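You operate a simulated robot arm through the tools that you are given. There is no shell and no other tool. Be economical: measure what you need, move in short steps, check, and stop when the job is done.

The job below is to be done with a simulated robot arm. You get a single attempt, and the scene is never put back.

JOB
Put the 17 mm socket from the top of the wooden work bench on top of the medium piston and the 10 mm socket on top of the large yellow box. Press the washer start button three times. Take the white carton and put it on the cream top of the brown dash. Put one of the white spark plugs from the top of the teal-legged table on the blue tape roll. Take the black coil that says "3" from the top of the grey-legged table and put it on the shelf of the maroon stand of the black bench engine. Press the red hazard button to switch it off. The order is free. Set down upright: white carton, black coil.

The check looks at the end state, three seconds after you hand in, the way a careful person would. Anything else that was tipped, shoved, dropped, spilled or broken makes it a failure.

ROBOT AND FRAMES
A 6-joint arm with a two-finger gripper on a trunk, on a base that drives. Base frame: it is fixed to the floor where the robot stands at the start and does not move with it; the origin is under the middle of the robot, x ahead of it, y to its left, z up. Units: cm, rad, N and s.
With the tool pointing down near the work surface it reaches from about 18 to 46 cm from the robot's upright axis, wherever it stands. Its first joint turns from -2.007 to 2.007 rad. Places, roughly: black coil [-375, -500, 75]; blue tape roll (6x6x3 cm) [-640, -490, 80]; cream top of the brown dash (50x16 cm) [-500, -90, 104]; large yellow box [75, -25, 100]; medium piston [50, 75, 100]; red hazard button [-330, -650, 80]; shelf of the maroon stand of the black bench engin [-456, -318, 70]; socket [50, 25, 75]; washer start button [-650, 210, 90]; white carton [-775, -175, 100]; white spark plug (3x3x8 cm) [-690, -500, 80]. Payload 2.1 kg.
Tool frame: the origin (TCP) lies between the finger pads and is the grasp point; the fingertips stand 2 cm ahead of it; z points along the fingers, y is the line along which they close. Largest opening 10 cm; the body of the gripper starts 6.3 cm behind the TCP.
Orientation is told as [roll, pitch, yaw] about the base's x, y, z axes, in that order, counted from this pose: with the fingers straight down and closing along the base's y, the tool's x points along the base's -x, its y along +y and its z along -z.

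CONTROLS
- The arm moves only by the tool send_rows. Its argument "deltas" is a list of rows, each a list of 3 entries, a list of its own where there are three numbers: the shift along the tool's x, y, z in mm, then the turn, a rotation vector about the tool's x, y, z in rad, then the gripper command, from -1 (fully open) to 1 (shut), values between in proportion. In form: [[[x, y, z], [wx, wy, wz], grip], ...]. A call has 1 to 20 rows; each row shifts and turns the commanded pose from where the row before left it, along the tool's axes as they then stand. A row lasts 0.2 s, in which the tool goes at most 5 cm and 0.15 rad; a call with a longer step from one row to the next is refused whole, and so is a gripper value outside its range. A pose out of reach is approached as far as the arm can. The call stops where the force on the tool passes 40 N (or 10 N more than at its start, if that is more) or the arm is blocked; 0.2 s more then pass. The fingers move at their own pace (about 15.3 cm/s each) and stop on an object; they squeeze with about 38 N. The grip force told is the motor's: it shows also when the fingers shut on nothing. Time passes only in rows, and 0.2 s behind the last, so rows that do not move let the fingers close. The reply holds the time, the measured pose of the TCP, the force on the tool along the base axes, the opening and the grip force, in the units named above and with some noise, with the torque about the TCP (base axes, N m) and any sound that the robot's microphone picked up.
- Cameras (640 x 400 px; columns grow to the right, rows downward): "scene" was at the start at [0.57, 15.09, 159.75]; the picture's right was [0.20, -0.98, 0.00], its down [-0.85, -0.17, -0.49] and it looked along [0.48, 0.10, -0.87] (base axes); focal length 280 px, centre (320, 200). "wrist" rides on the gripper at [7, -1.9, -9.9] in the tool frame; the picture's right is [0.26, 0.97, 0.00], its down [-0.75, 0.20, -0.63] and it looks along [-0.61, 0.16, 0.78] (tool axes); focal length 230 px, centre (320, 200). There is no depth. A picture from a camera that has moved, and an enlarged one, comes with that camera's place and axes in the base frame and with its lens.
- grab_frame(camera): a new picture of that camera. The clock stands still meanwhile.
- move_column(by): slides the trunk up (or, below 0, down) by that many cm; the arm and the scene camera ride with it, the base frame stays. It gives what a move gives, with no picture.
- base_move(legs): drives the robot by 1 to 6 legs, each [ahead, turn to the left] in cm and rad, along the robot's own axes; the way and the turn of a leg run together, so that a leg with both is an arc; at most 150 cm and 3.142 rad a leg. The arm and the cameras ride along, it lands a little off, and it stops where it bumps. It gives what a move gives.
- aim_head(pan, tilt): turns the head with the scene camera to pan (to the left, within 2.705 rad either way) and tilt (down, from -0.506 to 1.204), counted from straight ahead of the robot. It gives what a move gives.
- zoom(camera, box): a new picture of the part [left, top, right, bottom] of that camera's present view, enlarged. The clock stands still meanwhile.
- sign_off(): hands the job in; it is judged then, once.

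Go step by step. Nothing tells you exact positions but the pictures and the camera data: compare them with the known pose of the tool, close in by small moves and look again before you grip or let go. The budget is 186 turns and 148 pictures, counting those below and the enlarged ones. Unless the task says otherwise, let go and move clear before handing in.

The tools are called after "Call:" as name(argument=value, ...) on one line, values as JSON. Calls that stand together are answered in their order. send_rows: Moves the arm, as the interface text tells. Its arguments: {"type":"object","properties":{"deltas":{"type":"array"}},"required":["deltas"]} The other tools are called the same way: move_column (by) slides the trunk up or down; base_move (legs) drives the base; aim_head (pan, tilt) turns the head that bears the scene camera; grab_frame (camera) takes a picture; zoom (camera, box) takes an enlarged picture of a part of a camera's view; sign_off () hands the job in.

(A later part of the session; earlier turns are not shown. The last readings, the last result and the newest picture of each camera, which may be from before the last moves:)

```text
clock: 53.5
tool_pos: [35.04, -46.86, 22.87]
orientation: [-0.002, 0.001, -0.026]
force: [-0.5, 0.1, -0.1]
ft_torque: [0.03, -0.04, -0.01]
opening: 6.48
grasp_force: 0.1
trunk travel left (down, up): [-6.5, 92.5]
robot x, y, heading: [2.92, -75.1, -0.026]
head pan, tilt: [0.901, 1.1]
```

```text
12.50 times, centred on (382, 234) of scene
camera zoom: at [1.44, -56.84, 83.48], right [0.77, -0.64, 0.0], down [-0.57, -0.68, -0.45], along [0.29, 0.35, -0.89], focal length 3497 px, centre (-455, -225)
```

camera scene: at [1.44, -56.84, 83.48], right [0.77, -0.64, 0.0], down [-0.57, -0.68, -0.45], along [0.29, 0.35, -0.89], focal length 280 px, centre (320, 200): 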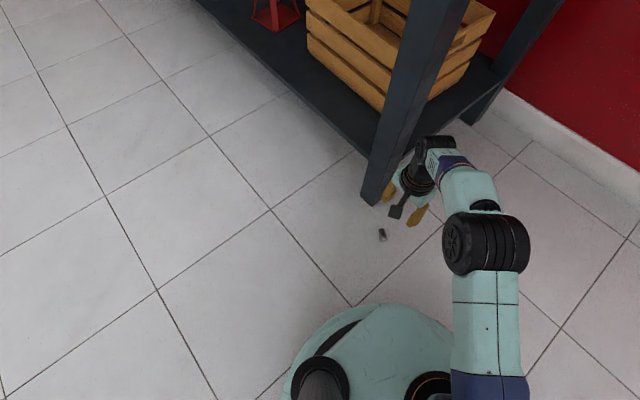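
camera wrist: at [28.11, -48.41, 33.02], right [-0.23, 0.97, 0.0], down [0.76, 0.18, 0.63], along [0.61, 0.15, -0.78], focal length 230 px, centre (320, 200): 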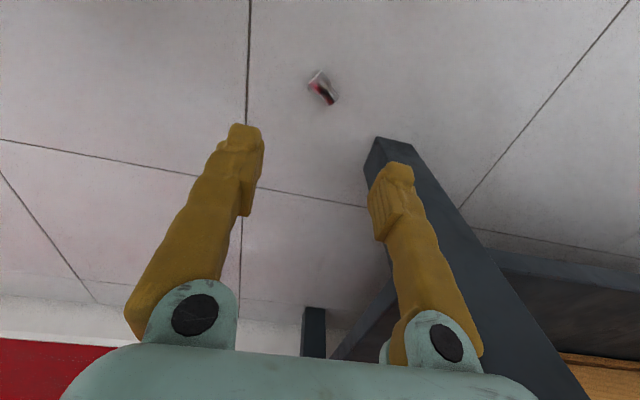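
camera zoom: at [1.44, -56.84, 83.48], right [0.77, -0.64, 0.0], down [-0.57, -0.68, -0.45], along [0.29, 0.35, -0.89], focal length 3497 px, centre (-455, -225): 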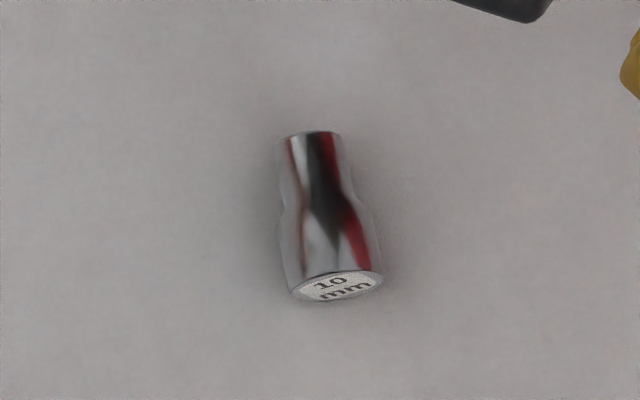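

The socket is stepped, wide at the label half and thin below, so it must be gripped on the wide half. I'll rotate the tool to its axis and descend partway.

Call:
send_rows(deltas=[[[0, 0, 0], [0, 0, -0.139], -0.3], [[0, 0, 0], [0, 0, -0.139], -0.3], [[0, 0, 0], [0, 0, -0.139], -0.3], [[0, 0, 0], [0, 0, -0.139], -0.3], [[0, 0, 0], [0, 0, -0.139], 0], [[0, 0, 0], [0, 0, -0.139], 0], [[0, 0, 0], [0, 0, -0.139], 0], [[-0.7, 3.5, 40], [0, 0, 0], 0], [[0, 0, 40], [0, 0, 0], 0], [[0, 0, 40], [0, 0, 0], 0], [[0, 0, 0], [0, 0, 0], 0]])

Call:
grab_frame(camera="wrist")

Call:
grab_frame(camera="scene")

```text
clock: 55.9
tool_pos: [35.11, -46.79, 11.1]
orientation: [-0.001, 0.0, 0.946]
force: [0.1, -0.2, 0.1]
ft_torque: [0.03, 0.0, 0.0]
opening: 5.02
grasp_force: 0.0
trunk travel left (down, up): [-6.5, 92.5]
robot x, y, heading: [2.72, -75.51, -0.035]
head pan, tilt: [0.901, 1.1]
```

```text
104 pictures are left
camera wrist: at [32.5, -53.43, 21.09], right [-0.93, 0.36, 0.0], down [0.28, 0.73, 0.63], along [0.22, 0.59, -0.78], focal length 230 px, centre (320, 200)
```

wrist: 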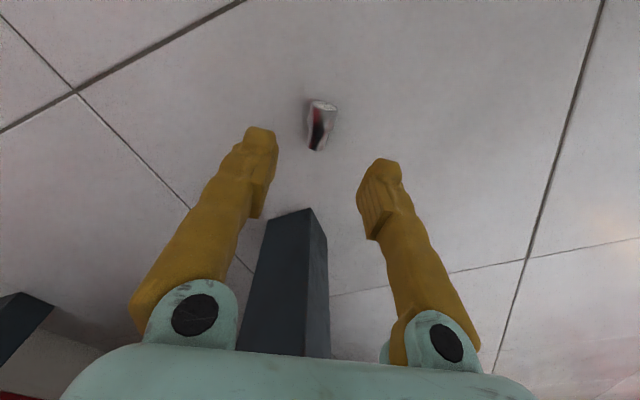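

```text
103 pictures are left
camera scene: at [1.44, -56.84, 83.48], right [0.77, -0.64, 0.0], down [-0.57, -0.68, -0.45], along [0.29, 0.35, -0.89], focal length 280 px, centre (320, 200)
```

scene: 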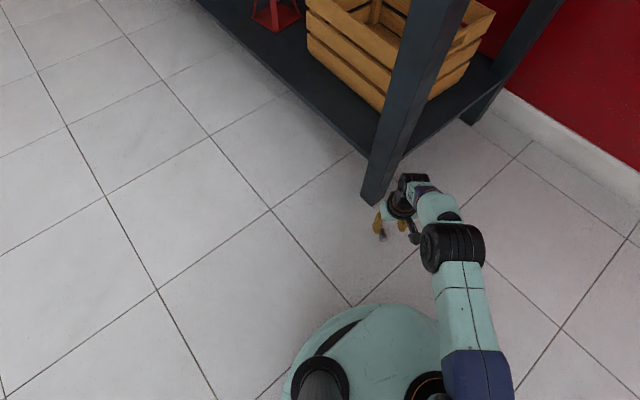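

Call:
send_rows(deltas=[[[0.6, 3, 40], [0, 0, -0.06], 0], [[0, 0, 30], [0, 0, 0], 0], [[0, 0, 17], [0, 0, 0], 0], [[0, 0, 0], [0, 0, 0], 0], [[0, 0, 0], [0, 0, 0], 0.5], [[0, 0, 0], [0, 0, 0], 1], [[0, 0, 0], [0, 0, 0], 1], [[0, 0, -20], [0, 0, 0], 1], [[0, 0, -30], [0, 0, 0], 1]])

Call:
grab_frame(camera="wrist")

```text
clock: 56.9
tool_pos: [38.15, -43.54, 9.09]
orientation: [-0.022, -0.141, 0.99]
force: [0.7, 0.9, 0.8]
ft_torque: [-0.01, 0.01, 0.0]
opening: 5.0
grasp_force: 0.2
out of reach, approached as far as the arm can: row 3
trunk travel left (down, up): [-6.5, 92.5]
robot x, y, heading: [3.18, -75.74, -0.026]
head pan, tilt: [0.901, 1.1]
stopped in row 4: the arm was blocked; the commanded pose is now the measured one
```

```text
102 pictures are left
camera wrist: at [35.02, -51.3, 18.05], right [-0.95, 0.32, -0.06], down [0.18, 0.67, 0.72], along [0.27, 0.67, -0.69], focal length 230 px, centre (320, 200)
```

wrist: 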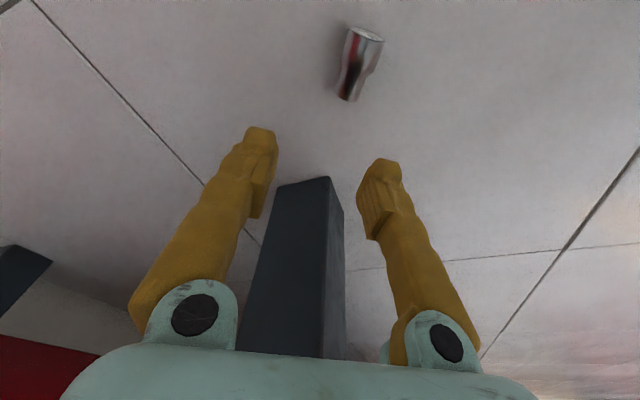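

That was at the edge of reach. I'll raise, straighten, bring the tool back, and drive the base closer.

Call:
send_rows(deltas=[[[0, 0, -40], [0, 0, 0], 0], [[0, 0, -40], [-0.022, 0.141, 0], 0], [[0, 0, -30], [0, 0, 0], 0], [[45, 0, 0], [0, 0, 0], 0], [[45, 0, 0], [0, 0, 0], 0], [[45, 0, 0], [0, 0, 0], 0], [[45, 0, 0], [0, 0, 0], 0]])

Call:
base_move(legs=[[16, 0]])

Call:
move_column(by=-5)

Call:
grab_frame(camera="wrist")

```text
clock: 58.5
tool_pos: [27.17, -59.81, 19.95]
orientation: [-0.002, -0.001, 0.989]
force: [-0.4, 0.2, 0.2]
ft_torque: [0.04, 0.0, -0.04]
opening: 4.99
grasp_force: 0.1
out of reach, approached as far as the arm can: row 1, 2
trunk travel left (down, up): [-6.5, 92.5]
robot x, y, heading: [2.68, -75.53, -0.026]
head pan, tilt: [0.901, 1.1]
```

```text
clock: 59.9
tool_pos: [42.52, -60.32, 19.94]
orientation: [-0.001, 0.003, 0.988]
force: [0.8, -0.1, -0.3]
ft_torque: [-0.04, -0.01, 0.0]
opening: 5.0
grasp_force: 0.1
trunk travel left (down, up): [-6.5, 92.5]
robot x, y, heading: [18.63, -76.08, -0.031]
head pan, tilt: [0.901, 1.1]
```

```text
clock: 60.8
tool_pos: [42.6, -60.28, 14.89]
orientation: [0.0, 0.002, 0.988]
force: [0.1, 0.3, -0.2]
ft_torque: [-0.02, 0.01, 0.01]
opening: 5.01
grasp_force: 0.0
trunk travel left (down, up): [-1.5, 97.5]
robot x, y, heading: [18.11, -76.27, -0.03]
head pan, tilt: [0.901, 1.1]
```

```text
101 pictures are left
camera wrist: at [40.28, -67.0, 24.96], right [-0.95, 0.32, 0.0], down [0.25, 0.74, 0.63], along [0.2, 0.6, -0.78], focal length 230 px, centre (320, 200)
```

wrist: 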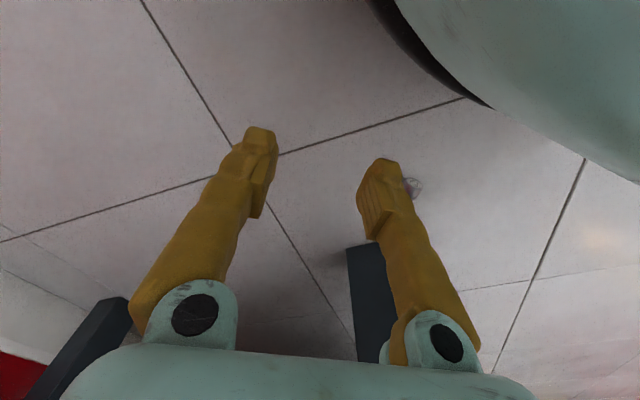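

Call:
send_rows(deltas=[[[-15, 40, 0], [0, 0, 0], 0], [[-20, 40, 0], [0, 0, 0], 0], [[-20, 40, 0], [0, 0, 0], 0], [[-16, 20, 20], [0, 0, 0], 0], [[0, 0, 20], [0, 0, 0], 0], [[0, 0, 0], [0, 0, 0], 0]])

Call:
grab_frame(camera="wrist")

```text
clock: 61.5
tool_pos: [37.32, -51.19, 14.93]
orientation: [-0.008, 0.002, 1.02]
force: [6.1, 3.2, -0.1]
ft_torque: [-0.41, 0.62, 0.28]
opening: 5.0
grasp_force: 0.0
trunk travel left (down, up): [-1.5, 97.5]
robot x, y, heading: [18.3, -75.83, -0.027]
head pan, tilt: [0.901, 1.1]
stopped in row 3: the force on the tool passed its limit at 96 N (the readings are from after the stop); the commanded pose is now the measured one
```

```text
100 pictures are left
camera wrist: at [35.19, -57.94, 24.93], right [-0.96, 0.29, -0.01], down [0.22, 0.75, 0.63], along [0.18, 0.6, -0.78], focal length 230 px, centre (320, 200)
```

wrist: 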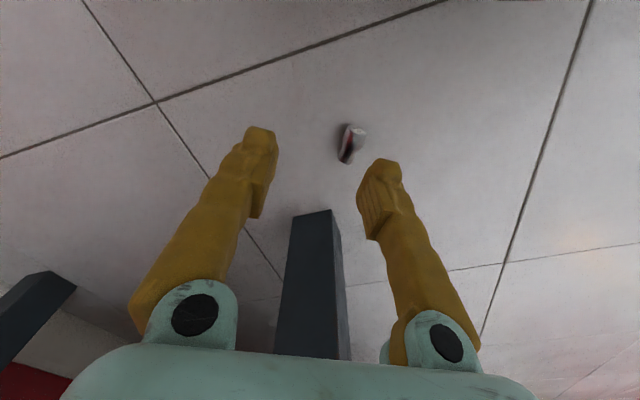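

Call:
grab_frame(camera="scene")

```text
99 pictures are left
camera scene: at [16.77, -57.26, 78.48], right [0.77, -0.64, 0.0], down [-0.57, -0.68, -0.45], along [0.29, 0.35, -0.89], focal length 280 px, centre (320, 200)
```

scene: 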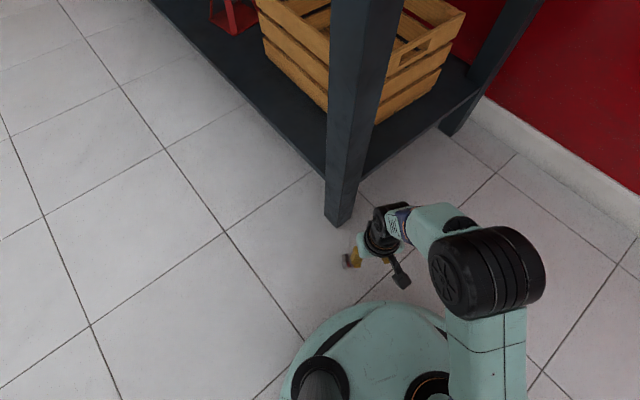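

The wrist camera touched the robot's own platform corner. I'll lift, back the base off 7 cm for more radius, and approach from outside.

Call:
send_rows(deltas=[[[-20, 0, -20], [0, 0, 0], 0], [[-20, 0, -40], [0, 0, -0.0], 0], [[0, 0, -20], [0, 0, 0], 0]])

Call:
base_move(legs=[[-8, 0]])

Call:
grab_frame(camera="wrist")

```text
clock: 62.3
tool_pos: [39.09, -47.76, 22.77]
orientation: [-0.008, 0.004, 1.018]
force: [-1.0, -0.3, 0.0]
ft_torque: [0.03, -0.02, 0.01]
opening: 4.99
grasp_force: 0.0
trunk travel left (down, up): [-1.5, 97.5]
robot x, y, heading: [18.18, -76.24, -0.032]
head pan, tilt: [0.901, 1.1]
```

```text
clock: 63.4
tool_pos: [30.81, -47.48, 22.77]
orientation: [-0.008, 0.004, 1.022]
force: [0.9, -0.1, 0.0]
ft_torque: [0.01, 0.02, 0.0]
opening: 5.02
grasp_force: 0.0
trunk travel left (down, up): [-1.5, 97.5]
robot x, y, heading: [10.14, -76.13, -0.028]
head pan, tilt: [0.901, 1.1]
```

```text
98 pictures are left
camera wrist: at [28.83, -54.19, 32.79], right [-0.96, 0.28, -0.01], down [0.22, 0.75, 0.63], along [0.18, 0.6, -0.78], focal length 230 px, centre (320, 200)
```

wrist: 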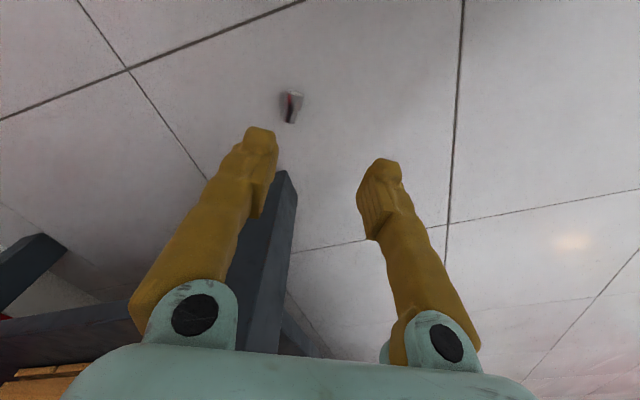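

Call:
send_rows(deltas=[[[-27.7, -29.2, 0], [0, 0, 0], 0], [[0, 0, 45], [0, 0, 0], 0], [[0, 0, 45], [0, 0, 0], 0], [[0, 0, 45], [0, 0, 0], 0], [[0, 0, 20], [0, 0, 0], 0], [[0, 0, 0], [0, 0, 0], 0]])

Call:
grab_frame(camera="wrist")

```text
clock: 64.8
tool_pos: [35.0, -46.8, 7.14]
orientation: [-0.009, 0.004, 1.023]
force: [-0.1, 0.7, -0.6]
ft_torque: [-0.03, 0.02, 0.0]
opening: 5.0
grasp_force: 0.0
trunk travel left (down, up): [-1.5, 97.5]
robot x, y, heading: [10.22, -75.91, -0.026]
head pan, tilt: [0.901, 1.1]
```

```text
97 pictures are left
camera wrist: at [32.83, -53.56, 17.33], right [-0.96, 0.28, -0.01], down [0.22, 0.75, 0.63], along [0.18, 0.6, -0.78], focal length 230 px, centre (320, 200)
```

wrist: 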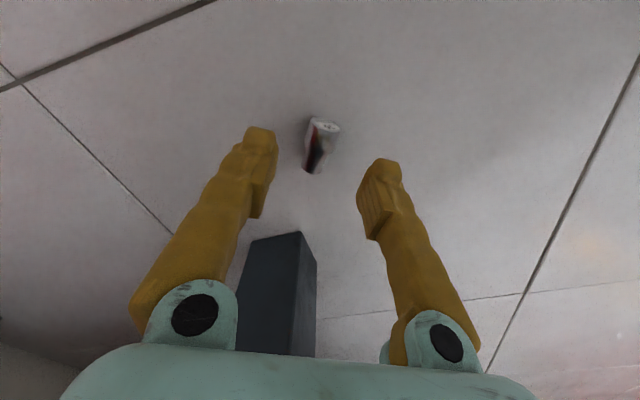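

Call:
send_rows(deltas=[[[1, 2, 25], [0, 0, 0], 0], [[0, 0, 15], [0, 0, 0], 0], [[0, 0, 7], [0, 0, 0], 0], [[0, 0, 0], [0, 0, 0], 0], [[0, 0, 0], [0, 0, 0], 0.5], [[0, 0, 0], [0, 0, 0], 1], [[0, 0, 0], [0, 0, 0], 1], [[0, 0, -20], [0, 0, 0], 1], [[0, 0, -30], [0, 0, 0], 1]])

Call:
zoom(camera="wrist", box=[220, 90, 420, 220])

```text
clock: 66.8
tool_pos: [34.81, -46.7, 7.51]
orientation: [-0.009, 0.004, 1.021]
force: [-0.7, 0.7, 0.0]
ft_torque: [-0.01, 0.02, -0.01]
opening: 2.13
grasp_force: 38.1
trunk travel left (down, up): [-1.5, 97.5]
robot x, y, heading: [10.26, -76.21, -0.028]
head pan, tilt: [0.901, 1.1]
```

```text
3.08 times, centred on (320, 155) of wrist
camera zoom: at [32.7, -53.44, 17.64], right [-0.96, 0.28, -0.01], down [0.22, 0.75, 0.63], along [0.18, 0.6, -0.78], focal length 708 px, centre (320, 338)
```

zoom: 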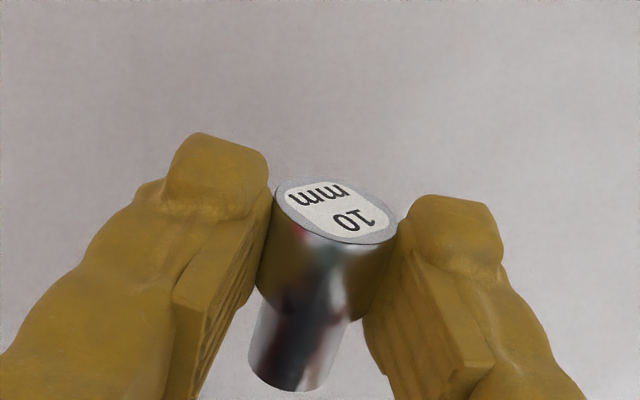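

The socket is held on its wide half. I'll lift, back away from the bench, raise the trunk and test flipping the wrist.

Call:
send_rows(deltas=[[[0, 0, -45], [0, 0, 0], 1], [[0, 0, -45], [0, 0, 0], 1], [[0, 0, -45], [0, 0, 0], 1]])

Call:
base_move(legs=[[-40, 0]])

Call:
move_column(by=85)

Call:
send_rows(deltas=[[[0, 0, 0], [0, 0, 0.14], 1], [[0, 0, 0], [0, 0, 0.14], 1], [[0, 0, 0], [0, 0, 0.14], 1], [[0, 0, 0], [0, 0, 0.14], 1], [[0, 0, 0], [0, 0, 0.14], 1], [[0, 0, 0], [0, 0, 0.14], 1], [[0, 0, 0], [0, 0, 0.14], 1], [[0, 0, 0], [0, 0, 0.14], 1], [[0, 0, 0], [0, 0, 0.14], 1], [[0, 0, 0], [0, 0, 0.14], 1], [[0, 0, 0], [0, 0, 0.14], 1], [[0, 0, 0], [0, 0, 0.14], 1], [[0, 0, 0], [0, 0, 0.14], 1], [[0, 0, 0], [0, 0, 0.14], 1], [[0, 0, 0], [0, 0, 0.14], 1], [[0, 0, 0], [0, 0, 0.14], 1], [[0, 0, 0], [0, 0, 0.14], 1], [[0, 0, 0], [0, 0, 0.14], 1]])

```text
clock: 67.6
tool_pos: [34.67, -46.17, 21.03]
orientation: [-0.006, 0.005, 1.024]
force: [0.0, 0.3, -0.9]
ft_torque: [0.0, -0.01, 0.01]
opening: 2.12
grasp_force: 38.1
trunk travel left (down, up): [-1.5, 97.5]
robot x, y, heading: [10.01, -75.62, -0.029]
head pan, tilt: [0.901, 1.1]
```

```text
clock: 70.1
tool_pos: [-5.43, -45.27, 21.13]
orientation: [-0.009, 0.004, 1.021]
force: [0.2, 0.3, 0.1]
ft_torque: [0.02, 0.03, 0.01]
opening: 2.13
grasp_force: 37.8
trunk travel left (down, up): [-1.5, 97.5]
robot x, y, heading: [-30.04, -74.44, -0.027]
head pan, tilt: [0.901, 1.1]
```

```text
refused: 85 is not a number from -40 to 40
```

```text
clock: 73.9
tool_pos: [-5.41, -45.21, 21.03]
orientation: [0.005, -0.006, -1.5]
force: [-0.4, 0.3, -0.2]
ft_torque: [-0.03, 0.0, -0.04]
opening: 2.08
grasp_force: 38.4
trunk travel left (down, up): [-1.5, 97.5]
robot x, y, heading: [-30.45, -75.03, -0.021]
head pan, tilt: [0.901, 1.1]
```

The wrist flip works. I'll raise the trunk, retract a little, and drive back to the bench end.

Call:
move_column(by=40)

Call:
move_column(by=40)

Call:
send_rows(deltas=[[[-40, 0, 0], [0, 0, 0.1], 1], [[-40, 0, -20], [0, 0, 0.1], 1], [[0, -30, -30], [0, 0, 0.1], 1], [[0, -30, -30], [0, 0, 0.1], 1]])

Call:
base_move(legs=[[75, 0]])

Call:
grab_frame(camera="scene")

Call:
grab_frame(camera="wrist")

```text
clock: 77.7
tool_pos: [-5.56, -45.25, 60.95]
orientation: [0.006, -0.007, -1.5]
force: [0.5, -0.6, -0.3]
ft_torque: [-0.02, 0.04, -0.02]
opening: 2.12
grasp_force: 37.8
trunk travel left (down, up): [-41.5, 57.5]
robot x, y, heading: [-29.71, -75.08, -0.028]
head pan, tilt: [0.901, 1.1]
```

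```text
clock: 81.5
tool_pos: [-5.53, -45.1, 100.96]
orientation: [0.007, -0.006, -1.497]
force: [1.5, 0.0, -0.3]
ft_torque: [-0.04, -0.02, 0.01]
opening: 2.11
grasp_force: 38.1
trunk travel left (down, up): [-81.5, 17.5]
robot x, y, heading: [-30.07, -74.95, -0.027]
head pan, tilt: [0.901, 1.1]
```

```text
clock: 82.5
tool_pos: [-11.32, -52.34, 108.94]
orientation: [0.008, -0.006, -1.899]
force: [0.0, -0.5, -0.2]
ft_torque: [0.0, -0.04, 0.06]
opening: 2.07
grasp_force: 38.1
trunk travel left (down, up): [-81.5, 17.5]
robot x, y, heading: [-29.9, -74.95, -0.028]
head pan, tilt: [0.901, 1.1]
```

```text
clock: 86.6
tool_pos: [63.54, -55.51, 109.02]
orientation: [0.009, -0.005, -1.923]
force: [0.5, 0.2, -0.9]
ft_torque: [0.01, 0.01, -0.01]
opening: 2.1
grasp_force: 37.8
trunk travel left (down, up): [-81.5, 17.5]
robot x, y, heading: [44.45, -77.67, -0.048]
head pan, tilt: [0.901, 1.1]
```

```text
95 pictures are left
camera scene: at [43.11, -58.74, 158.48], right [0.75, -0.66, 0.0], down [-0.59, -0.67, -0.45], along [0.3, 0.34, -0.89], focal length 280 px, centre (320, 200)
```

scene: 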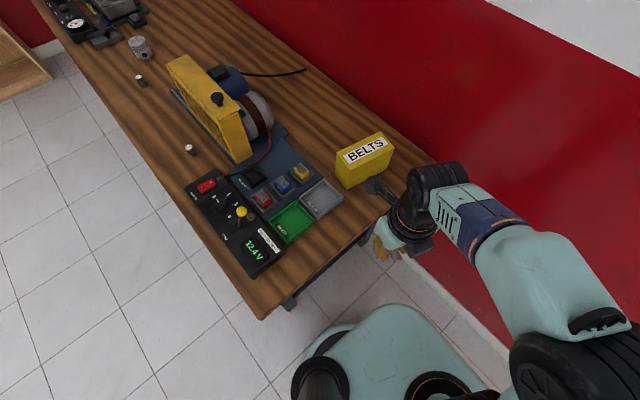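

```text
94 pictures are left
camera wrist: at [64.18, -48.12, 118.98], right [1.0, -0.09, 0.01], down [-0.07, -0.77, 0.63], along [-0.05, -0.63, -0.77], focal length 230 px, centre (320, 200)
```

wrist: 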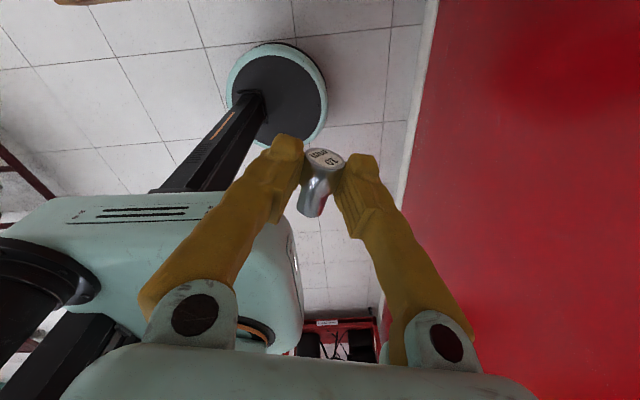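

The socket is secure with the label outward. I'll drive in 13 cm more and extend toward the box.

Call:
base_move(legs=[[13, 0]])

Call:
send_rows(deltas=[[[0, 0, 0], [0, 0, 0.084], 1], [[40, -18, 0], [0, 0, 0], 1], [[40, -18, 0], [0, 0, 0], 1], [[40, -19, 0], [0, 0, 0], 1], [[39, -19, 0], [0, 0, 0], 1], [[0, 0, 0], [0, 0, 0], 1]])

```text
clock: 87.8
tool_pos: [76.5, -56.13, 109.07]
orientation: [0.009, -0.004, -1.925]
force: [-0.1, 0.3, -0.6]
ft_torque: [-0.02, 0.02, -0.01]
opening: 2.1
grasp_force: 38.1
trunk travel left (down, up): [-81.5, 17.5]
robot x, y, heading: [56.94, -78.32, -0.049]
head pan, tilt: [0.901, 1.1]
```

```text
clock: 89.2
tool_pos: [84.61, -44.25, 108.4]
orientation: [0.003, -0.003, -1.999]
force: [-0.4, 1.1, -1.0]
ft_torque: [0.01, 0.0, 0.04]
opening: 2.1
grasp_force: 38.3
out of reach, approached as far as the arm can: row 1, 2, 3, 4, 5
trunk travel left (down, up): [-81.5, 17.5]
robot x, y, heading: [57.59, -78.04, -0.057]
head pan, tilt: [0.901, 1.1]
```

The wrist limit prevents a full flip with the tool horizontal, so I'll lay the socket on the box top with the tool pointing down. I'll turn to face the bench end, move closer, and turn the wrist back.

Call:
base_move(legs=[[0, 1.62], [10.5, 0]])

Call:
send_rows(deltas=[[[-30, 0, -10], [0, 0, -0.14], 1], [[-30, 0, -10], [0, 0, -0.14], 1], [[0, 0, 0], [0, 0, -0.14], 1], [[0, 0, 0], [0, 0, -0.14], 1], [[0, 0, 0], [0, 0, -0.14], 1], [[0, 0, 0], [0, 0, -0.14], 1], [[0, 0, 0], [0, 0, -0.14], 1], [[0, 0, 0], [0, 0, -0.14], 1], [[0, 0, 0], [0, 0, -0.14], 1], [[0, 0, 0], [0, 0, -0.14], 1]])

Call:
aim_head(pan=-0.4, tilt=1.0)

Call:
grab_frame(camera="scene")

```text
clock: 94.3
tool_pos: [21.91, -43.15, 108.58]
orientation: [0.011, -0.002, -0.373]
force: [-0.3, 0.6, -0.5]
ft_torque: [0.01, 0.02, -0.01]
opening: 2.1
grasp_force: 38.4
trunk travel left (down, up): [-81.5, 17.5]
robot x, y, heading: [57.19, -67.5, 1.576]
head pan, tilt: [0.901, 1.1]
```

```text
clock: 96.5
tool_pos: [27.59, -44.13, 110.41]
orientation: [-0.005, -0.003, 1.03]
force: [-0.6, 0.0, -0.1]
ft_torque: [0.0, -0.01, -0.03]
opening: 2.11
grasp_force: 38.1
trunk travel left (down, up): [-81.5, 17.5]
robot x, y, heading: [57.07, -68.13, 1.571]
head pan, tilt: [0.901, 1.1]
```

```text
clock: 98.0
tool_pos: [27.45, -44.12, 110.43]
orientation: [-0.004, -0.003, 1.026]
force: [-0.4, 0.4, -0.5]
ft_torque: [-0.01, 0.02, 0.01]
opening: 2.1
grasp_force: 37.9
trunk travel left (down, up): [-81.5, 17.5]
robot x, y, heading: [57.29, -68.03, 1.577]
head pan, tilt: [-0.4, 1.0]
```

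```text
93 pictures are left
camera scene: at [45.97, -67.82, 159.14], right [0.92, -0.39, 0.0], down [-0.32, -0.78, -0.54], along [0.21, 0.5, -0.84], focal length 280 px, centre (320, 200)
```

scene: 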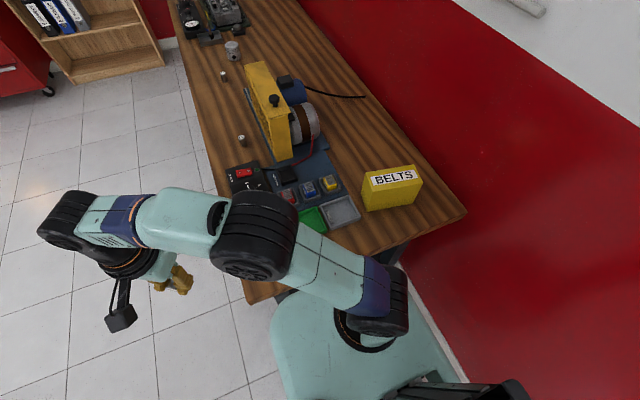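

Call:
send_rows(deltas=[[[0, 0, 0], [0, 0, -0.12], 1], [[0, 0, 0], [0, 0, -0.12], 1], [[0, 0, 0], [0, 0, -0.08], 1], [[-18.8, -37.8, 0], [0, 0, 0], 1], [[-18.8, -37.8, 0], [0, 0, 0], 1], [[-18.8, -37.8, 0], [0, 0, 0], 1], [[-18.8, -37.8, 0], [0, 0, 0], 1], [[-18.8, -37.8, 0], [0, 0, 0], 1], [[-18.8, -37.8, 0], [0, 0, 0], 1], [[-18.8, -37.8, 0], [0, 0, 0], 1], [[-18.8, -37.8, 0], [0, 0, 0], 1], [[-18.8, -37.8, 0], [0, 0, 0], 1], [[-18.8, -37.8, 0], [0, 0, 0], 1], [[-18.8, -37.8, 0], [0, 0, 0], 1], [[-18.8, -37.8, 0], [0, 0, 0], 1], [[-18.8, -37.8, 0], [0, 0, 0], 1], [[0, 0, 0], [0, 0, 0], 1]])

Call:
grab_frame(camera="wrist")

Call:
grab_frame(camera="scene")

```text
clock: 101.6
tool_pos: [80.89, -31.24, 110.76]
orientation: [-0.004, 0.001, 1.347]
force: [-0.8, -0.2, -0.1]
ft_torque: [0.0, 0.0, 0.01]
opening: 2.09
grasp_force: 37.7
trunk travel left (down, up): [-81.5, 17.5]
robot x, y, heading: [57.59, -67.89, 1.577]
head pan, tilt: [-0.4, 1.0]
```

```text
92 pictures are left
camera wrist: at [80.99, -38.41, 120.74], right [-1.0, -0.04, 0.0], down [-0.03, 0.78, 0.63], along [-0.02, 0.63, -0.78], focal length 230 px, centre (320, 200)
```

wrist: 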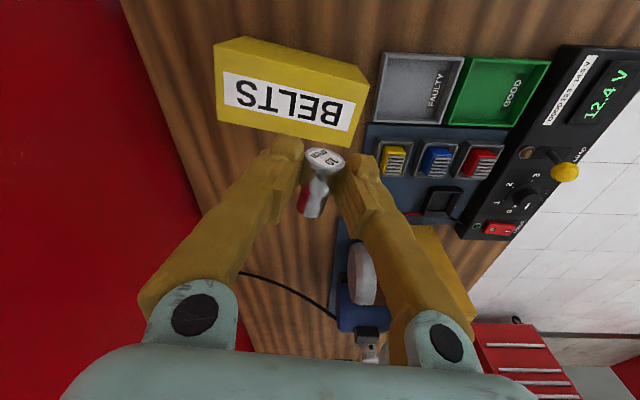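

```text
91 pictures are left
camera scene: at [45.93, -67.87, 159.14], right [0.92, -0.39, 0.0], down [-0.32, -0.78, -0.54], along [0.21, 0.5, -0.84], focal length 280 px, centre (320, 200)
```

scene: 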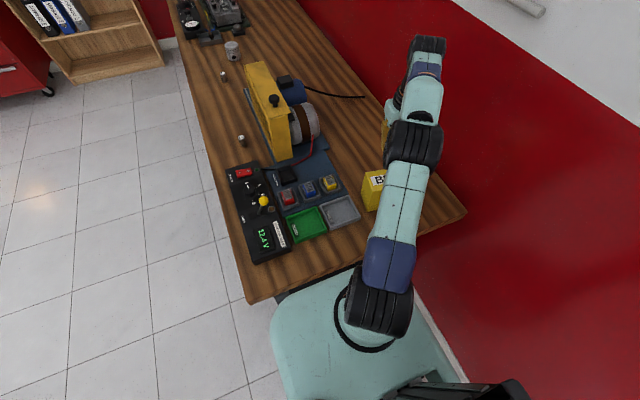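

Call:
zoom(camera="wrist", box=[200, 20, 400, 170])

```text
2.67 times, centred on (300, 95) of wrist
camera zoom: at [80.99, -38.41, 120.74], right [-1.0, -0.04, 0.0], down [-0.03, 0.78, 0.63], along [-0.02, 0.63, -0.78], focal length 614 px, centre (373, 480)
```

zoom: 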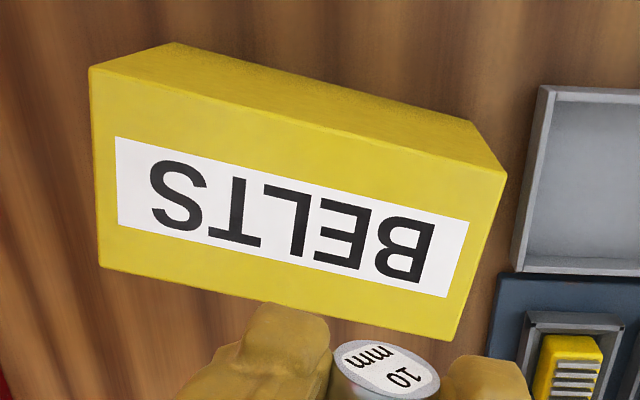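

The box top centre reads (83.7, -31.4) here. I'll shift above it and descend to just above.

Call:
send_rows(deltas=[[[6.6, -23, 0], [0, 0, 0], 1], [[0, 0, 40], [0, 0, 0], 1], [[0, 0, 40], [0, 0, 0], 1], [[0, 0, 0], [0, 0, 0], 1]])

Call:
grab_frame(camera="wrist")

Call:
zoom(camera="scene", box=[340, 110, 460, 220])

```text
clock: 102.6
tool_pos: [83.26, -32.06, 102.54]
orientation: [-0.004, -0.003, 1.346]
force: [-0.7, -1.0, -1.8]
ft_torque: [-0.01, 0.01, 0.02]
opening: 2.09
grasp_force: 37.9
trunk travel left (down, up): [-81.5, 17.5]
robot x, y, heading: [57.42, -68.12, 1.576]
head pan, tilt: [-0.4, 1.0]
```

```text
89 pictures are left
camera wrist: at [83.42, -39.2, 112.58], right [-1.0, -0.04, 0.0], down [-0.03, 0.77, 0.63], along [-0.02, 0.63, -0.78], focal length 230 px, centre (320, 200)
```

wrist: 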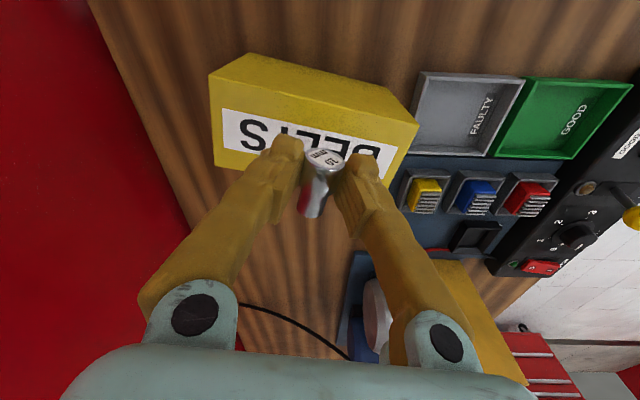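

```text
3.64 times, centred on (400, 165) of scene
camera zoom: at [46.07, -67.88, 159.15], right [0.92, -0.39, 0.0], down [-0.32, -0.78, -0.54], along [0.21, 0.5, -0.84], focal length 1017 px, centre (29, 327)
```

zoom: 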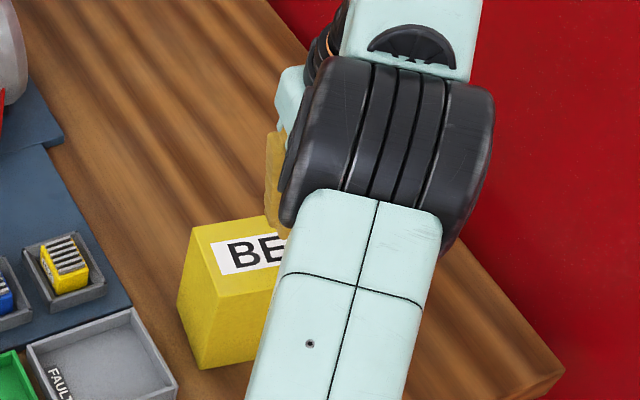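

Call:
send_rows(deltas=[[[2, 0, 15], [0, 0, 0], 1], [[0, 0, 10], [0, 0, 0], 1], [[0, 0, 2], [0, 0, 0], 1], [[0, 0, 0], [0, 0, 0], 1]])

Call:
zoom(camera="wrist", box=[200, 40, 440, 220])

```text
clock: 103.6
tool_pos: [83.11, -32.52, 99.93]
orientation: [-0.002, -0.004, 1.345]
force: [0.4, -0.6, 0.3]
ft_torque: [0.03, 0.0, 0.0]
opening: 2.09
grasp_force: 38.5
trunk travel left (down, up): [-81.5, 17.5]
robot x, y, heading: [57.21, -67.56, 1.573]
head pan, tilt: [-0.4, 1.0]
```

```text
2.22 times, centred on (320, 130) of wrist
camera zoom: at [83.29, -39.53, 110.0], right [-1.0, -0.04, 0.0], down [-0.03, 0.78, 0.63], along [-0.02, 0.63, -0.78], focal length 511 px, centre (320, 356)
```

zoom: 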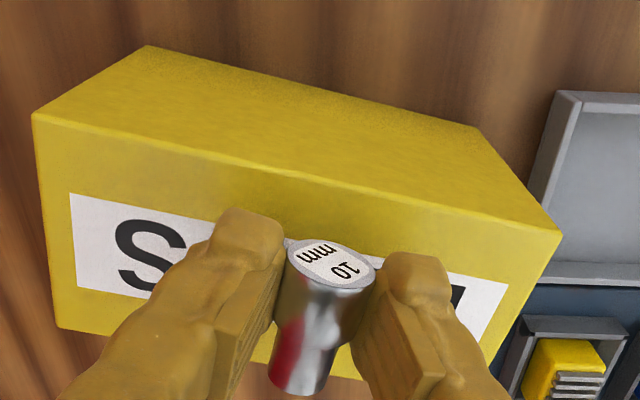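

Call:
send_rows(deltas=[[[0, 0, 3], [0, 0, 0], 1], [[0, 0, 2], [0, 0, 0], 1], [[0, 0, 0], [0, 0, 0], 1]])

Call:
send_rows(deltas=[[[0, 0, 2], [0, 0, 0], 1], [[0, 0, 0], [0, 0, 0], 1]])

Call:
send_rows(deltas=[[[0, 0, 2], [0, 0, 0], 1], [[0, 0, 0], [0, 0, 0], 1]])

Call:
zoom(camera="wrist", box=[200, 40, 440, 220])

```text
clock: 104.4
tool_pos: [82.97, -32.26, 99.28]
orientation: [-0.002, -0.003, 1.348]
force: [-0.4, -0.3, -0.7]
ft_torque: [0.01, 0.0, -0.03]
opening: 2.11
grasp_force: 38.3
trunk travel left (down, up): [-81.5, 17.5]
robot x, y, heading: [57.39, -68.09, 1.576]
head pan, tilt: [-0.4, 1.0]
```

```text
clock: 105.0
tool_pos: [82.95, -32.54, 99.21]
orientation: [-0.005, -0.004, 1.349]
force: [-0.5, -0.4, -0.2]
ft_torque: [0.01, 0.02, 0.0]
opening: 2.1
grasp_force: 38.2
trunk travel left (down, up): [-81.5, 17.5]
robot x, y, heading: [56.95, -68.16, 1.572]
head pan, tilt: [-0.4, 1.0]
```

```text
clock: 105.6
tool_pos: [82.95, -32.49, 98.96]
orientation: [-0.004, -0.005, 1.347]
force: [0.6, -0.9, 0.0]
ft_torque: [-0.02, 0.01, 0.01]
opening: 2.06
grasp_force: 38.1
trunk travel left (down, up): [-81.5, 17.5]
robot x, y, heading: [57.22, -68.02, 1.572]
head pan, tilt: [-0.4, 1.0]
```

```text
2.22 times, centred on (320, 130) of wrist
camera zoom: at [83.16, -39.51, 109.08], right [-1.0, -0.04, 0.0], down [-0.03, 0.78, 0.63], along [-0.02, 0.63, -0.78], focal length 511 px, centre (320, 356)
```

zoom: 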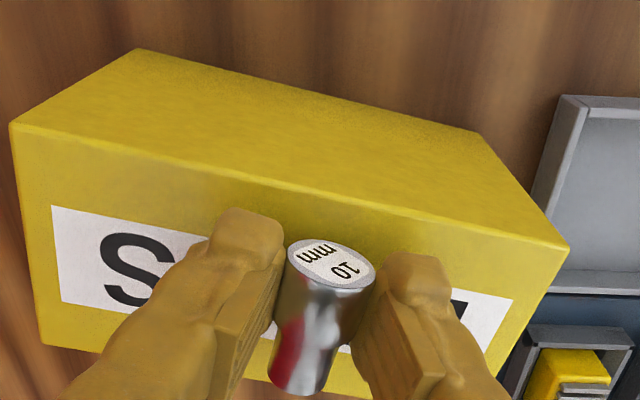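

From scale change the box top is nearer z 95.2, so I'll keep descending gently.

Call:
send_rows(deltas=[[[-5, 0, 3], [0, 0, 0], 1], [[0, 0, 4], [0, 0, 0], 1], [[0, 0, 0], [0, 0, 0], 1]])

Call:
send_rows(deltas=[[[0, 0, 2], [0, 0, 0], 1], [[0, 0, 0], [0, 0, 0], 1]])

Call:
send_rows(deltas=[[[0, 0, 2], [0, 0, 0], 1], [[0, 0, 0], [0, 0, 0], 1]])

Call:
zoom(camera="wrist", box=[200, 40, 440, 220])

```text
clock: 106.4
tool_pos: [83.08, -31.98, 98.49]
orientation: [-0.006, -0.005, 1.346]
force: [1.2, 1.9, 7.8]
ft_torque: [-0.04, 0.02, 0.01]
opening: 2.08
grasp_force: 38.8
trunk travel left (down, up): [-81.5, 17.5]
robot x, y, heading: [57.14, -67.82, 1.575]
head pan, tilt: [-0.4, 1.0]
```

```text
clock: 107.0
tool_pos: [82.98, -32.05, 98.44]
orientation: [-0.006, -0.01, 1.348]
force: [2.4, 3.7, 23.8]
ft_torque: [0.01, -0.06, -0.02]
opening: 2.1
grasp_force: 37.9
trunk travel left (down, up): [-81.5, 17.5]
robot x, y, heading: [57.66, -67.77, 1.573]
head pan, tilt: [-0.4, 1.0]
```

```text
clock: 107.6
tool_pos: [83.08, -32.18, 98.23]
orientation: [-0.007, -0.007, 1.348]
force: [4.8, 7.5, 35.3]
ft_torque: [0.04, -0.09, 0.04]
opening: 2.12
grasp_force: 37.8
trunk travel left (down, up): [-81.5, 17.5]
robot x, y, heading: [57.21, -68.11, 1.572]
head pan, tilt: [-0.4, 1.0]
```

```text
2.22 times, centred on (320, 130) of wrist
camera zoom: at [83.2, -39.36, 108.26], right [-1.0, -0.04, -0.01], down [-0.03, 0.77, 0.63], along [-0.02, 0.63, -0.77], focal length 511 px, centre (320, 356)
```

zoom: 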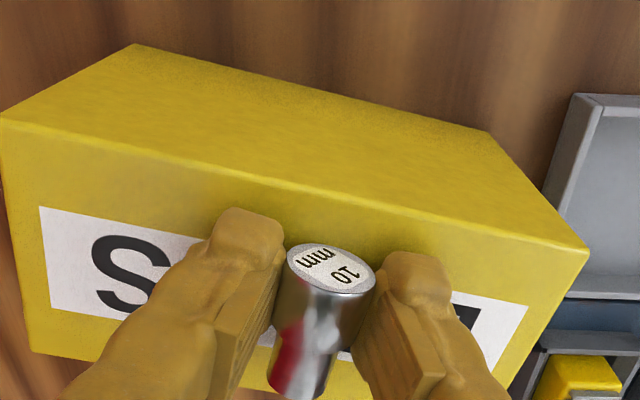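

Contact made. I'll back off the press, then open slowly.

Call:
send_rows(deltas=[[[0, 0, -4], [0, 0, 0], 1], [[0, 0, 0], [0, 0, 0], 1]])

Call:
send_rows(deltas=[[[0, 0, 0], [0, 0, 0], 0.58], [[0, 0, 0], [0, 0, 0], 0.55], [[0, 0, 0], [0, 0, 0], 0.5], [[0, 0, 0], [0, 0, 0], 0.4], [[0, 0, 0], [0, 0, 0], 0.2], [[0, 0, 0], [0, 0, 0], 0.1]])

Call:
zoom(camera="wrist", box=[200, 40, 440, 220])

```text
clock: 108.2
tool_pos: [83.1, -32.21, 98.22]
orientation: [-0.001, 0.002, 1.346]
force: [-0.4, 1.1, 0.7]
ft_torque: [0.01, 0.0, -0.02]
opening: 2.1
grasp_force: 37.8
trunk travel left (down, up): [-81.5, 17.5]
robot x, y, heading: [57.23, -68.48, 1.572]
head pan, tilt: [-0.4, 1.0]
```

```text
clock: 109.6
tool_pos: [83.13, -32.01, 98.47]
orientation: [-0.003, -0.003, 1.346]
force: [-0.1, 0.3, 0.1]
ft_torque: [0.01, 0.03, -0.02]
opening: 4.49
grasp_force: 0.0
trunk travel left (down, up): [-81.5, 17.5]
robot x, y, heading: [57.25, -68.3, 1.575]
head pan, tilt: [-0.4, 1.0]
```

```text
2.22 times, centred on (320, 130) of wrist
camera zoom: at [83.38, -39.16, 108.48], right [-1.0, -0.04, 0.0], down [-0.03, 0.78, 0.63], along [-0.02, 0.63, -0.78], focal length 511 px, centre (320, 356)
```

zoom: 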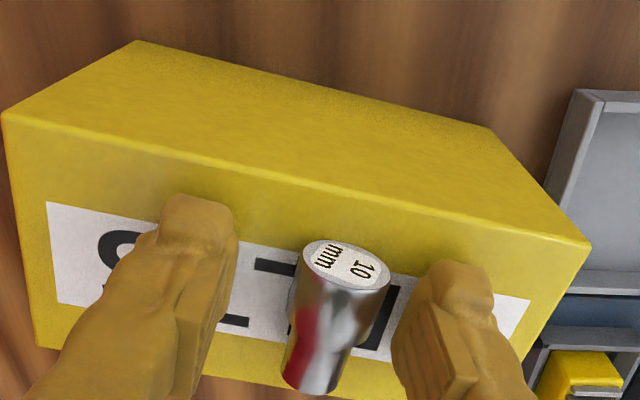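

It lies on the box. I'll wait a moment and rise straight up.

Call:
send_rows(deltas=[[[0, 0, 0], [0, 0, 0], 0.1], [[0, 0, 0], [0, 0, 0], -0.2], [[0, 0, -10], [0, 0, 0], -0.2], [[0, 0, -40], [0, 0, 0], -0.2], [[0, 0, -40], [0, 0, 0], -0.2], [[0, 0, -40], [0, 0, 0], -0.2]])

Call:
grab_frame(camera="wrist")

```text
clock: 111.0
tool_pos: [82.99, -32.09, 111.32]
orientation: [-0.003, -0.001, 1.348]
force: [-0.6, 0.0, -0.2]
ft_torque: [-0.01, -0.01, -0.01]
opening: 6.02
grasp_force: 0.0
trunk travel left (down, up): [-81.5, 17.5]
robot x, y, heading: [57.25, -68.36, 1.577]
head pan, tilt: [-0.4, 1.0]
```

```text
83 pictures are left
camera wrist: at [83.2, -39.16, 121.33], right [-1.0, -0.04, 0.0], down [-0.03, 0.78, 0.63], along [-0.02, 0.63, -0.78], focal length 230 px, centre (320, 200)
```

wrist: 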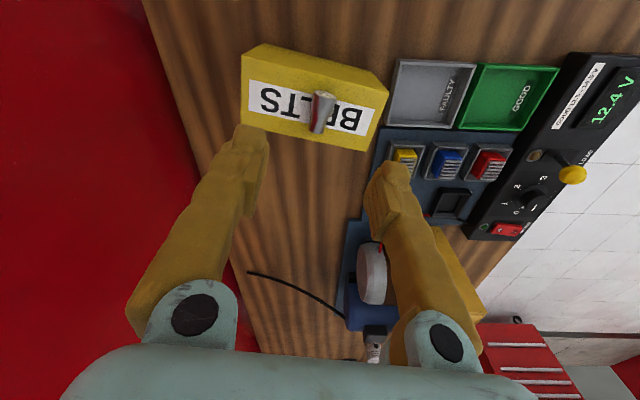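

The 10 mm socket rests on the BELTS box. Now I'll retract and drive round to the bench front near the 17 mm socket and piston.

Call:
send_rows(deltas=[[[21, 34, 0], [0, 0, 0], 0], [[21, 34, 0], [0, 0, 0], 0], [[21, 34, 0], [0, 0, 0], 0], [[21, 34, 0], [0, 0, 0], 0], [[21, 34, 0], [0, 0, 0], 0], [[21, 34, 0], [0, 0, 0], 0]])

Call:
base_move(legs=[[-14, 0], [0, 1.571], [75, 0], [0, -1.571], [140, 0], [0, -1.571]])

Call:
aim_head(pan=0.1, tilt=0.9)

Call:
grab_frame(camera="scene")

```text
clock: 112.4
tool_pos: [60.17, -40.16, 111.47]
orientation: [-0.004, -0.005, 1.347]
force: [0.1, 0.4, -0.9]
ft_torque: [0.01, -0.03, 0.0]
opening: 4.98
grasp_force: 0.2
trunk travel left (down, up): [-81.5, 17.5]
robot x, y, heading: [57.19, -67.56, 1.578]
head pan, tilt: [-0.4, 1.0]
```

```text
clock: 135.6
tool_pos: [13.54, 52.44, 111.47]
orientation: [-0.004, -0.003, -0.249]
force: [-0.4, 0.2, 0.0]
ft_torque: [0.01, 0.0, -0.02]
opening: 5.01
grasp_force: 0.0
trunk travel left (down, up): [-81.5, 17.5]
robot x, y, heading: [-14.53, 56.29, -0.017]
head pan, tilt: [-0.4, 1.0]
```

```text
clock: 136.6
tool_pos: [13.48, 52.42, 111.57]
orientation: [-0.003, -0.004, -0.248]
force: [-0.8, -0.6, 0.4]
ft_torque: [0.01, 0.0, 0.01]
opening: 4.99
grasp_force: 0.1
trunk travel left (down, up): [-81.5, 17.5]
robot x, y, heading: [-14.08, 56.31, -0.019]
head pan, tilt: [0.099, 0.901]
```

```text
82 pictures are left
camera scene: at [-12.43, 70.65, 159.87], right [0.08, -1.0, 0.0], down [-0.78, -0.06, -0.62], along [0.62, 0.05, -0.78], focal length 280 px, centre (320, 200)
```

scene: 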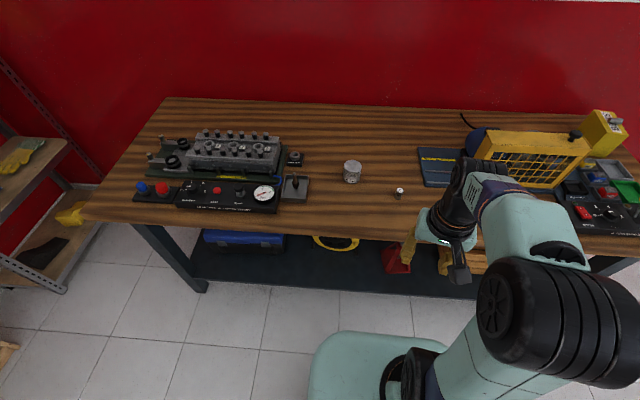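

I'll drive 22 cm ahead and look down with the wrist camera.

Call:
base_move(legs=[[22.5, 0]])

Call:
send_rows(deltas=[[[0, 0, 0], [0, 0, -0.12], -0.2], [[0, 0, 0], [0, 0, -0.12], -0.2], [[0, 0, 0], [0, 0, 0], -0.2]])

Call:
grab_frame(camera="wrist")

Call:
grab_frame(camera="scene")

```text
clock: 138.2
tool_pos: [35.4, 52.06, 111.49]
orientation: [-0.004, -0.003, -0.247]
force: [-0.5, 0.4, -0.2]
ft_torque: [0.0, 0.01, -0.02]
opening: 5.02
grasp_force: 0.1
trunk travel left (down, up): [-81.5, 17.5]
robot x, y, heading: [7.51, 55.68, -0.022]
head pan, tilt: [0.099, 0.901]
```

```text
clock: 139.0
tool_pos: [35.4, 52.12, 111.44]
orientation: [-0.005, -0.003, -0.005]
force: [-0.9, 0.6, 0.5]
ft_torque: [-0.01, -0.02, 0.0]
opening: 6.0
grasp_force: 0.1
trunk travel left (down, up): [-81.5, 17.5]
robot x, y, heading: [7.2, 55.84, -0.016]
head pan, tilt: [0.099, 0.901]
```

```text
81 pictures are left
camera wrist: at [28.4, 50.48, 121.52], right [-0.25, 0.97, -0.01], down [0.75, 0.2, 0.63], along [0.61, 0.16, -0.78], focal length 230 px, centre (320, 200)
```

wrist: 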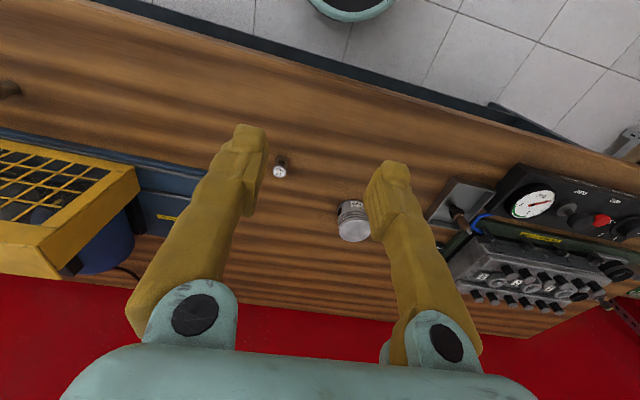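

```text
80 pictures are left
camera scene: at [9.52, 70.23, 159.87], right [0.08, -1.0, 0.0], down [-0.78, -0.06, -0.62], along [0.62, 0.05, -0.78], focal length 280 px, centre (320, 200)
```

scene: 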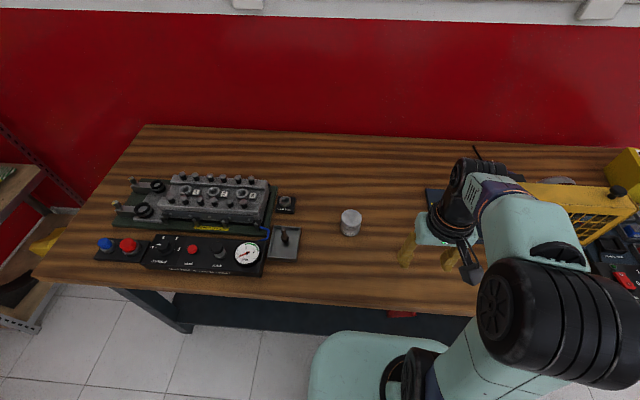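

Call:
send_rows(deltas=[[[-40, -10, 0], [0, 0, 0], 0], [[-40, -10, 20], [0, 0, 0], 0], [[-40, -10, 20], [0, 0, 0], 0], [[-16, 0, 40], [0, 0, 0], 0], [[0, 0, 34], [0, 0, 0], 0], [[0, 0, 0], [0, 0, 0], 0]])

Call:
grab_frame(camera="wrist")

```text
clock: 140.4
tool_pos: [48.81, 48.98, 100.01]
orientation: [-0.005, -0.003, -0.006]
force: [-0.3, -0.8, 0.3]
ft_torque: [0.0, 0.0, 0.0]
opening: 5.0
grasp_force: 0.0
trunk travel left (down, up): [-81.5, 17.5]
robot x, y, heading: [7.62, 55.33, -0.019]
head pan, tilt: [0.099, 0.901]
```

```text
79 pictures are left
camera wrist: at [41.86, 47.33, 110.05], right [-0.25, 0.97, -0.01], down [0.75, 0.2, 0.63], along [0.61, 0.15, -0.78], focal length 230 px, centre (320, 200)
```

wrist: 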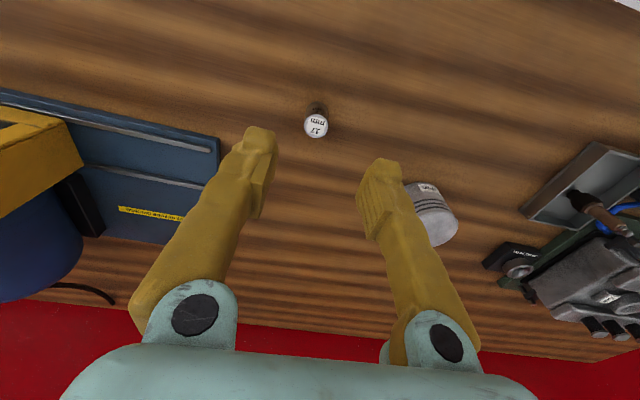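

Call:
send_rows(deltas=[[[-9, -1, 40], [0, 0, 0], 0], [[0, 0, 35], [0, 0, 0], 0], [[0, 0, 10], [0, 0, 0], 0], [[0, 0, 0], [0, 0, 0], 0]])

Call:
zoom(camera="wrist", box=[220, 110, 420, 240])

Call:
zoom(camera="scene", box=[370, 170, 530, 290])

```text
clock: 141.4
tool_pos: [50.11, 48.83, 91.67]
orientation: [-0.007, -0.002, -0.006]
force: [-0.2, -0.5, -0.5]
ft_torque: [0.0, 0.01, 0.0]
opening: 5.0
grasp_force: 0.0
trunk travel left (down, up): [-81.5, 17.5]
robot x, y, heading: [7.51, 55.83, -0.024]
head pan, tilt: [0.099, 0.901]
```

```text
3.08 times, centred on (320, 175) of wrist
camera zoom: at [42.99, 47.15, 101.61], right [-0.25, 0.97, -0.01], down [0.75, 0.2, 0.63], along [0.61, 0.15, -0.78], focal length 708 px, centre (320, 277)
```

zoom: 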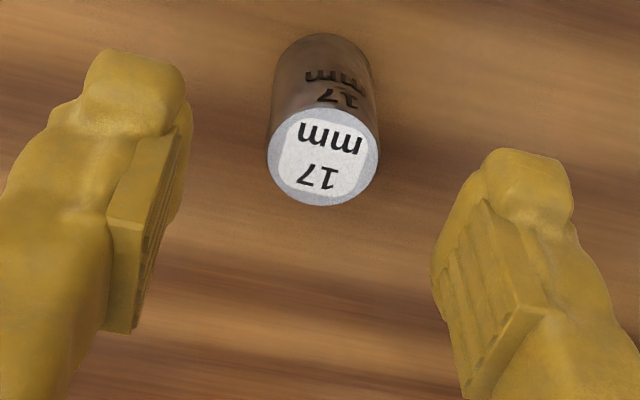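

```text
3.33 times, centred on (450, 230) of scene
camera zoom: at [9.51, 70.22, 159.87], right [0.08, -1.0, 0.0], down [-0.78, -0.06, -0.62], along [0.62, 0.05, -0.78], focal length 932 px, centre (-113, 100)
```

zoom: 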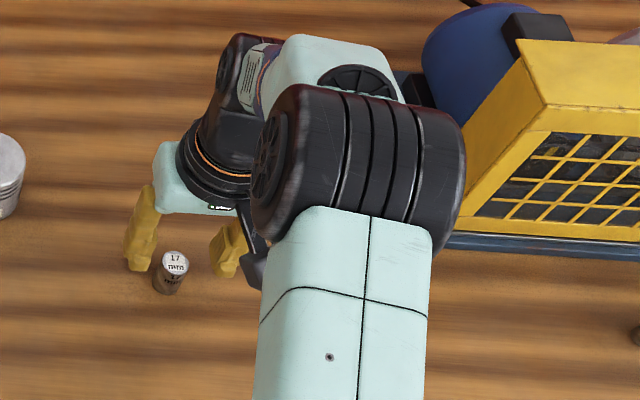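

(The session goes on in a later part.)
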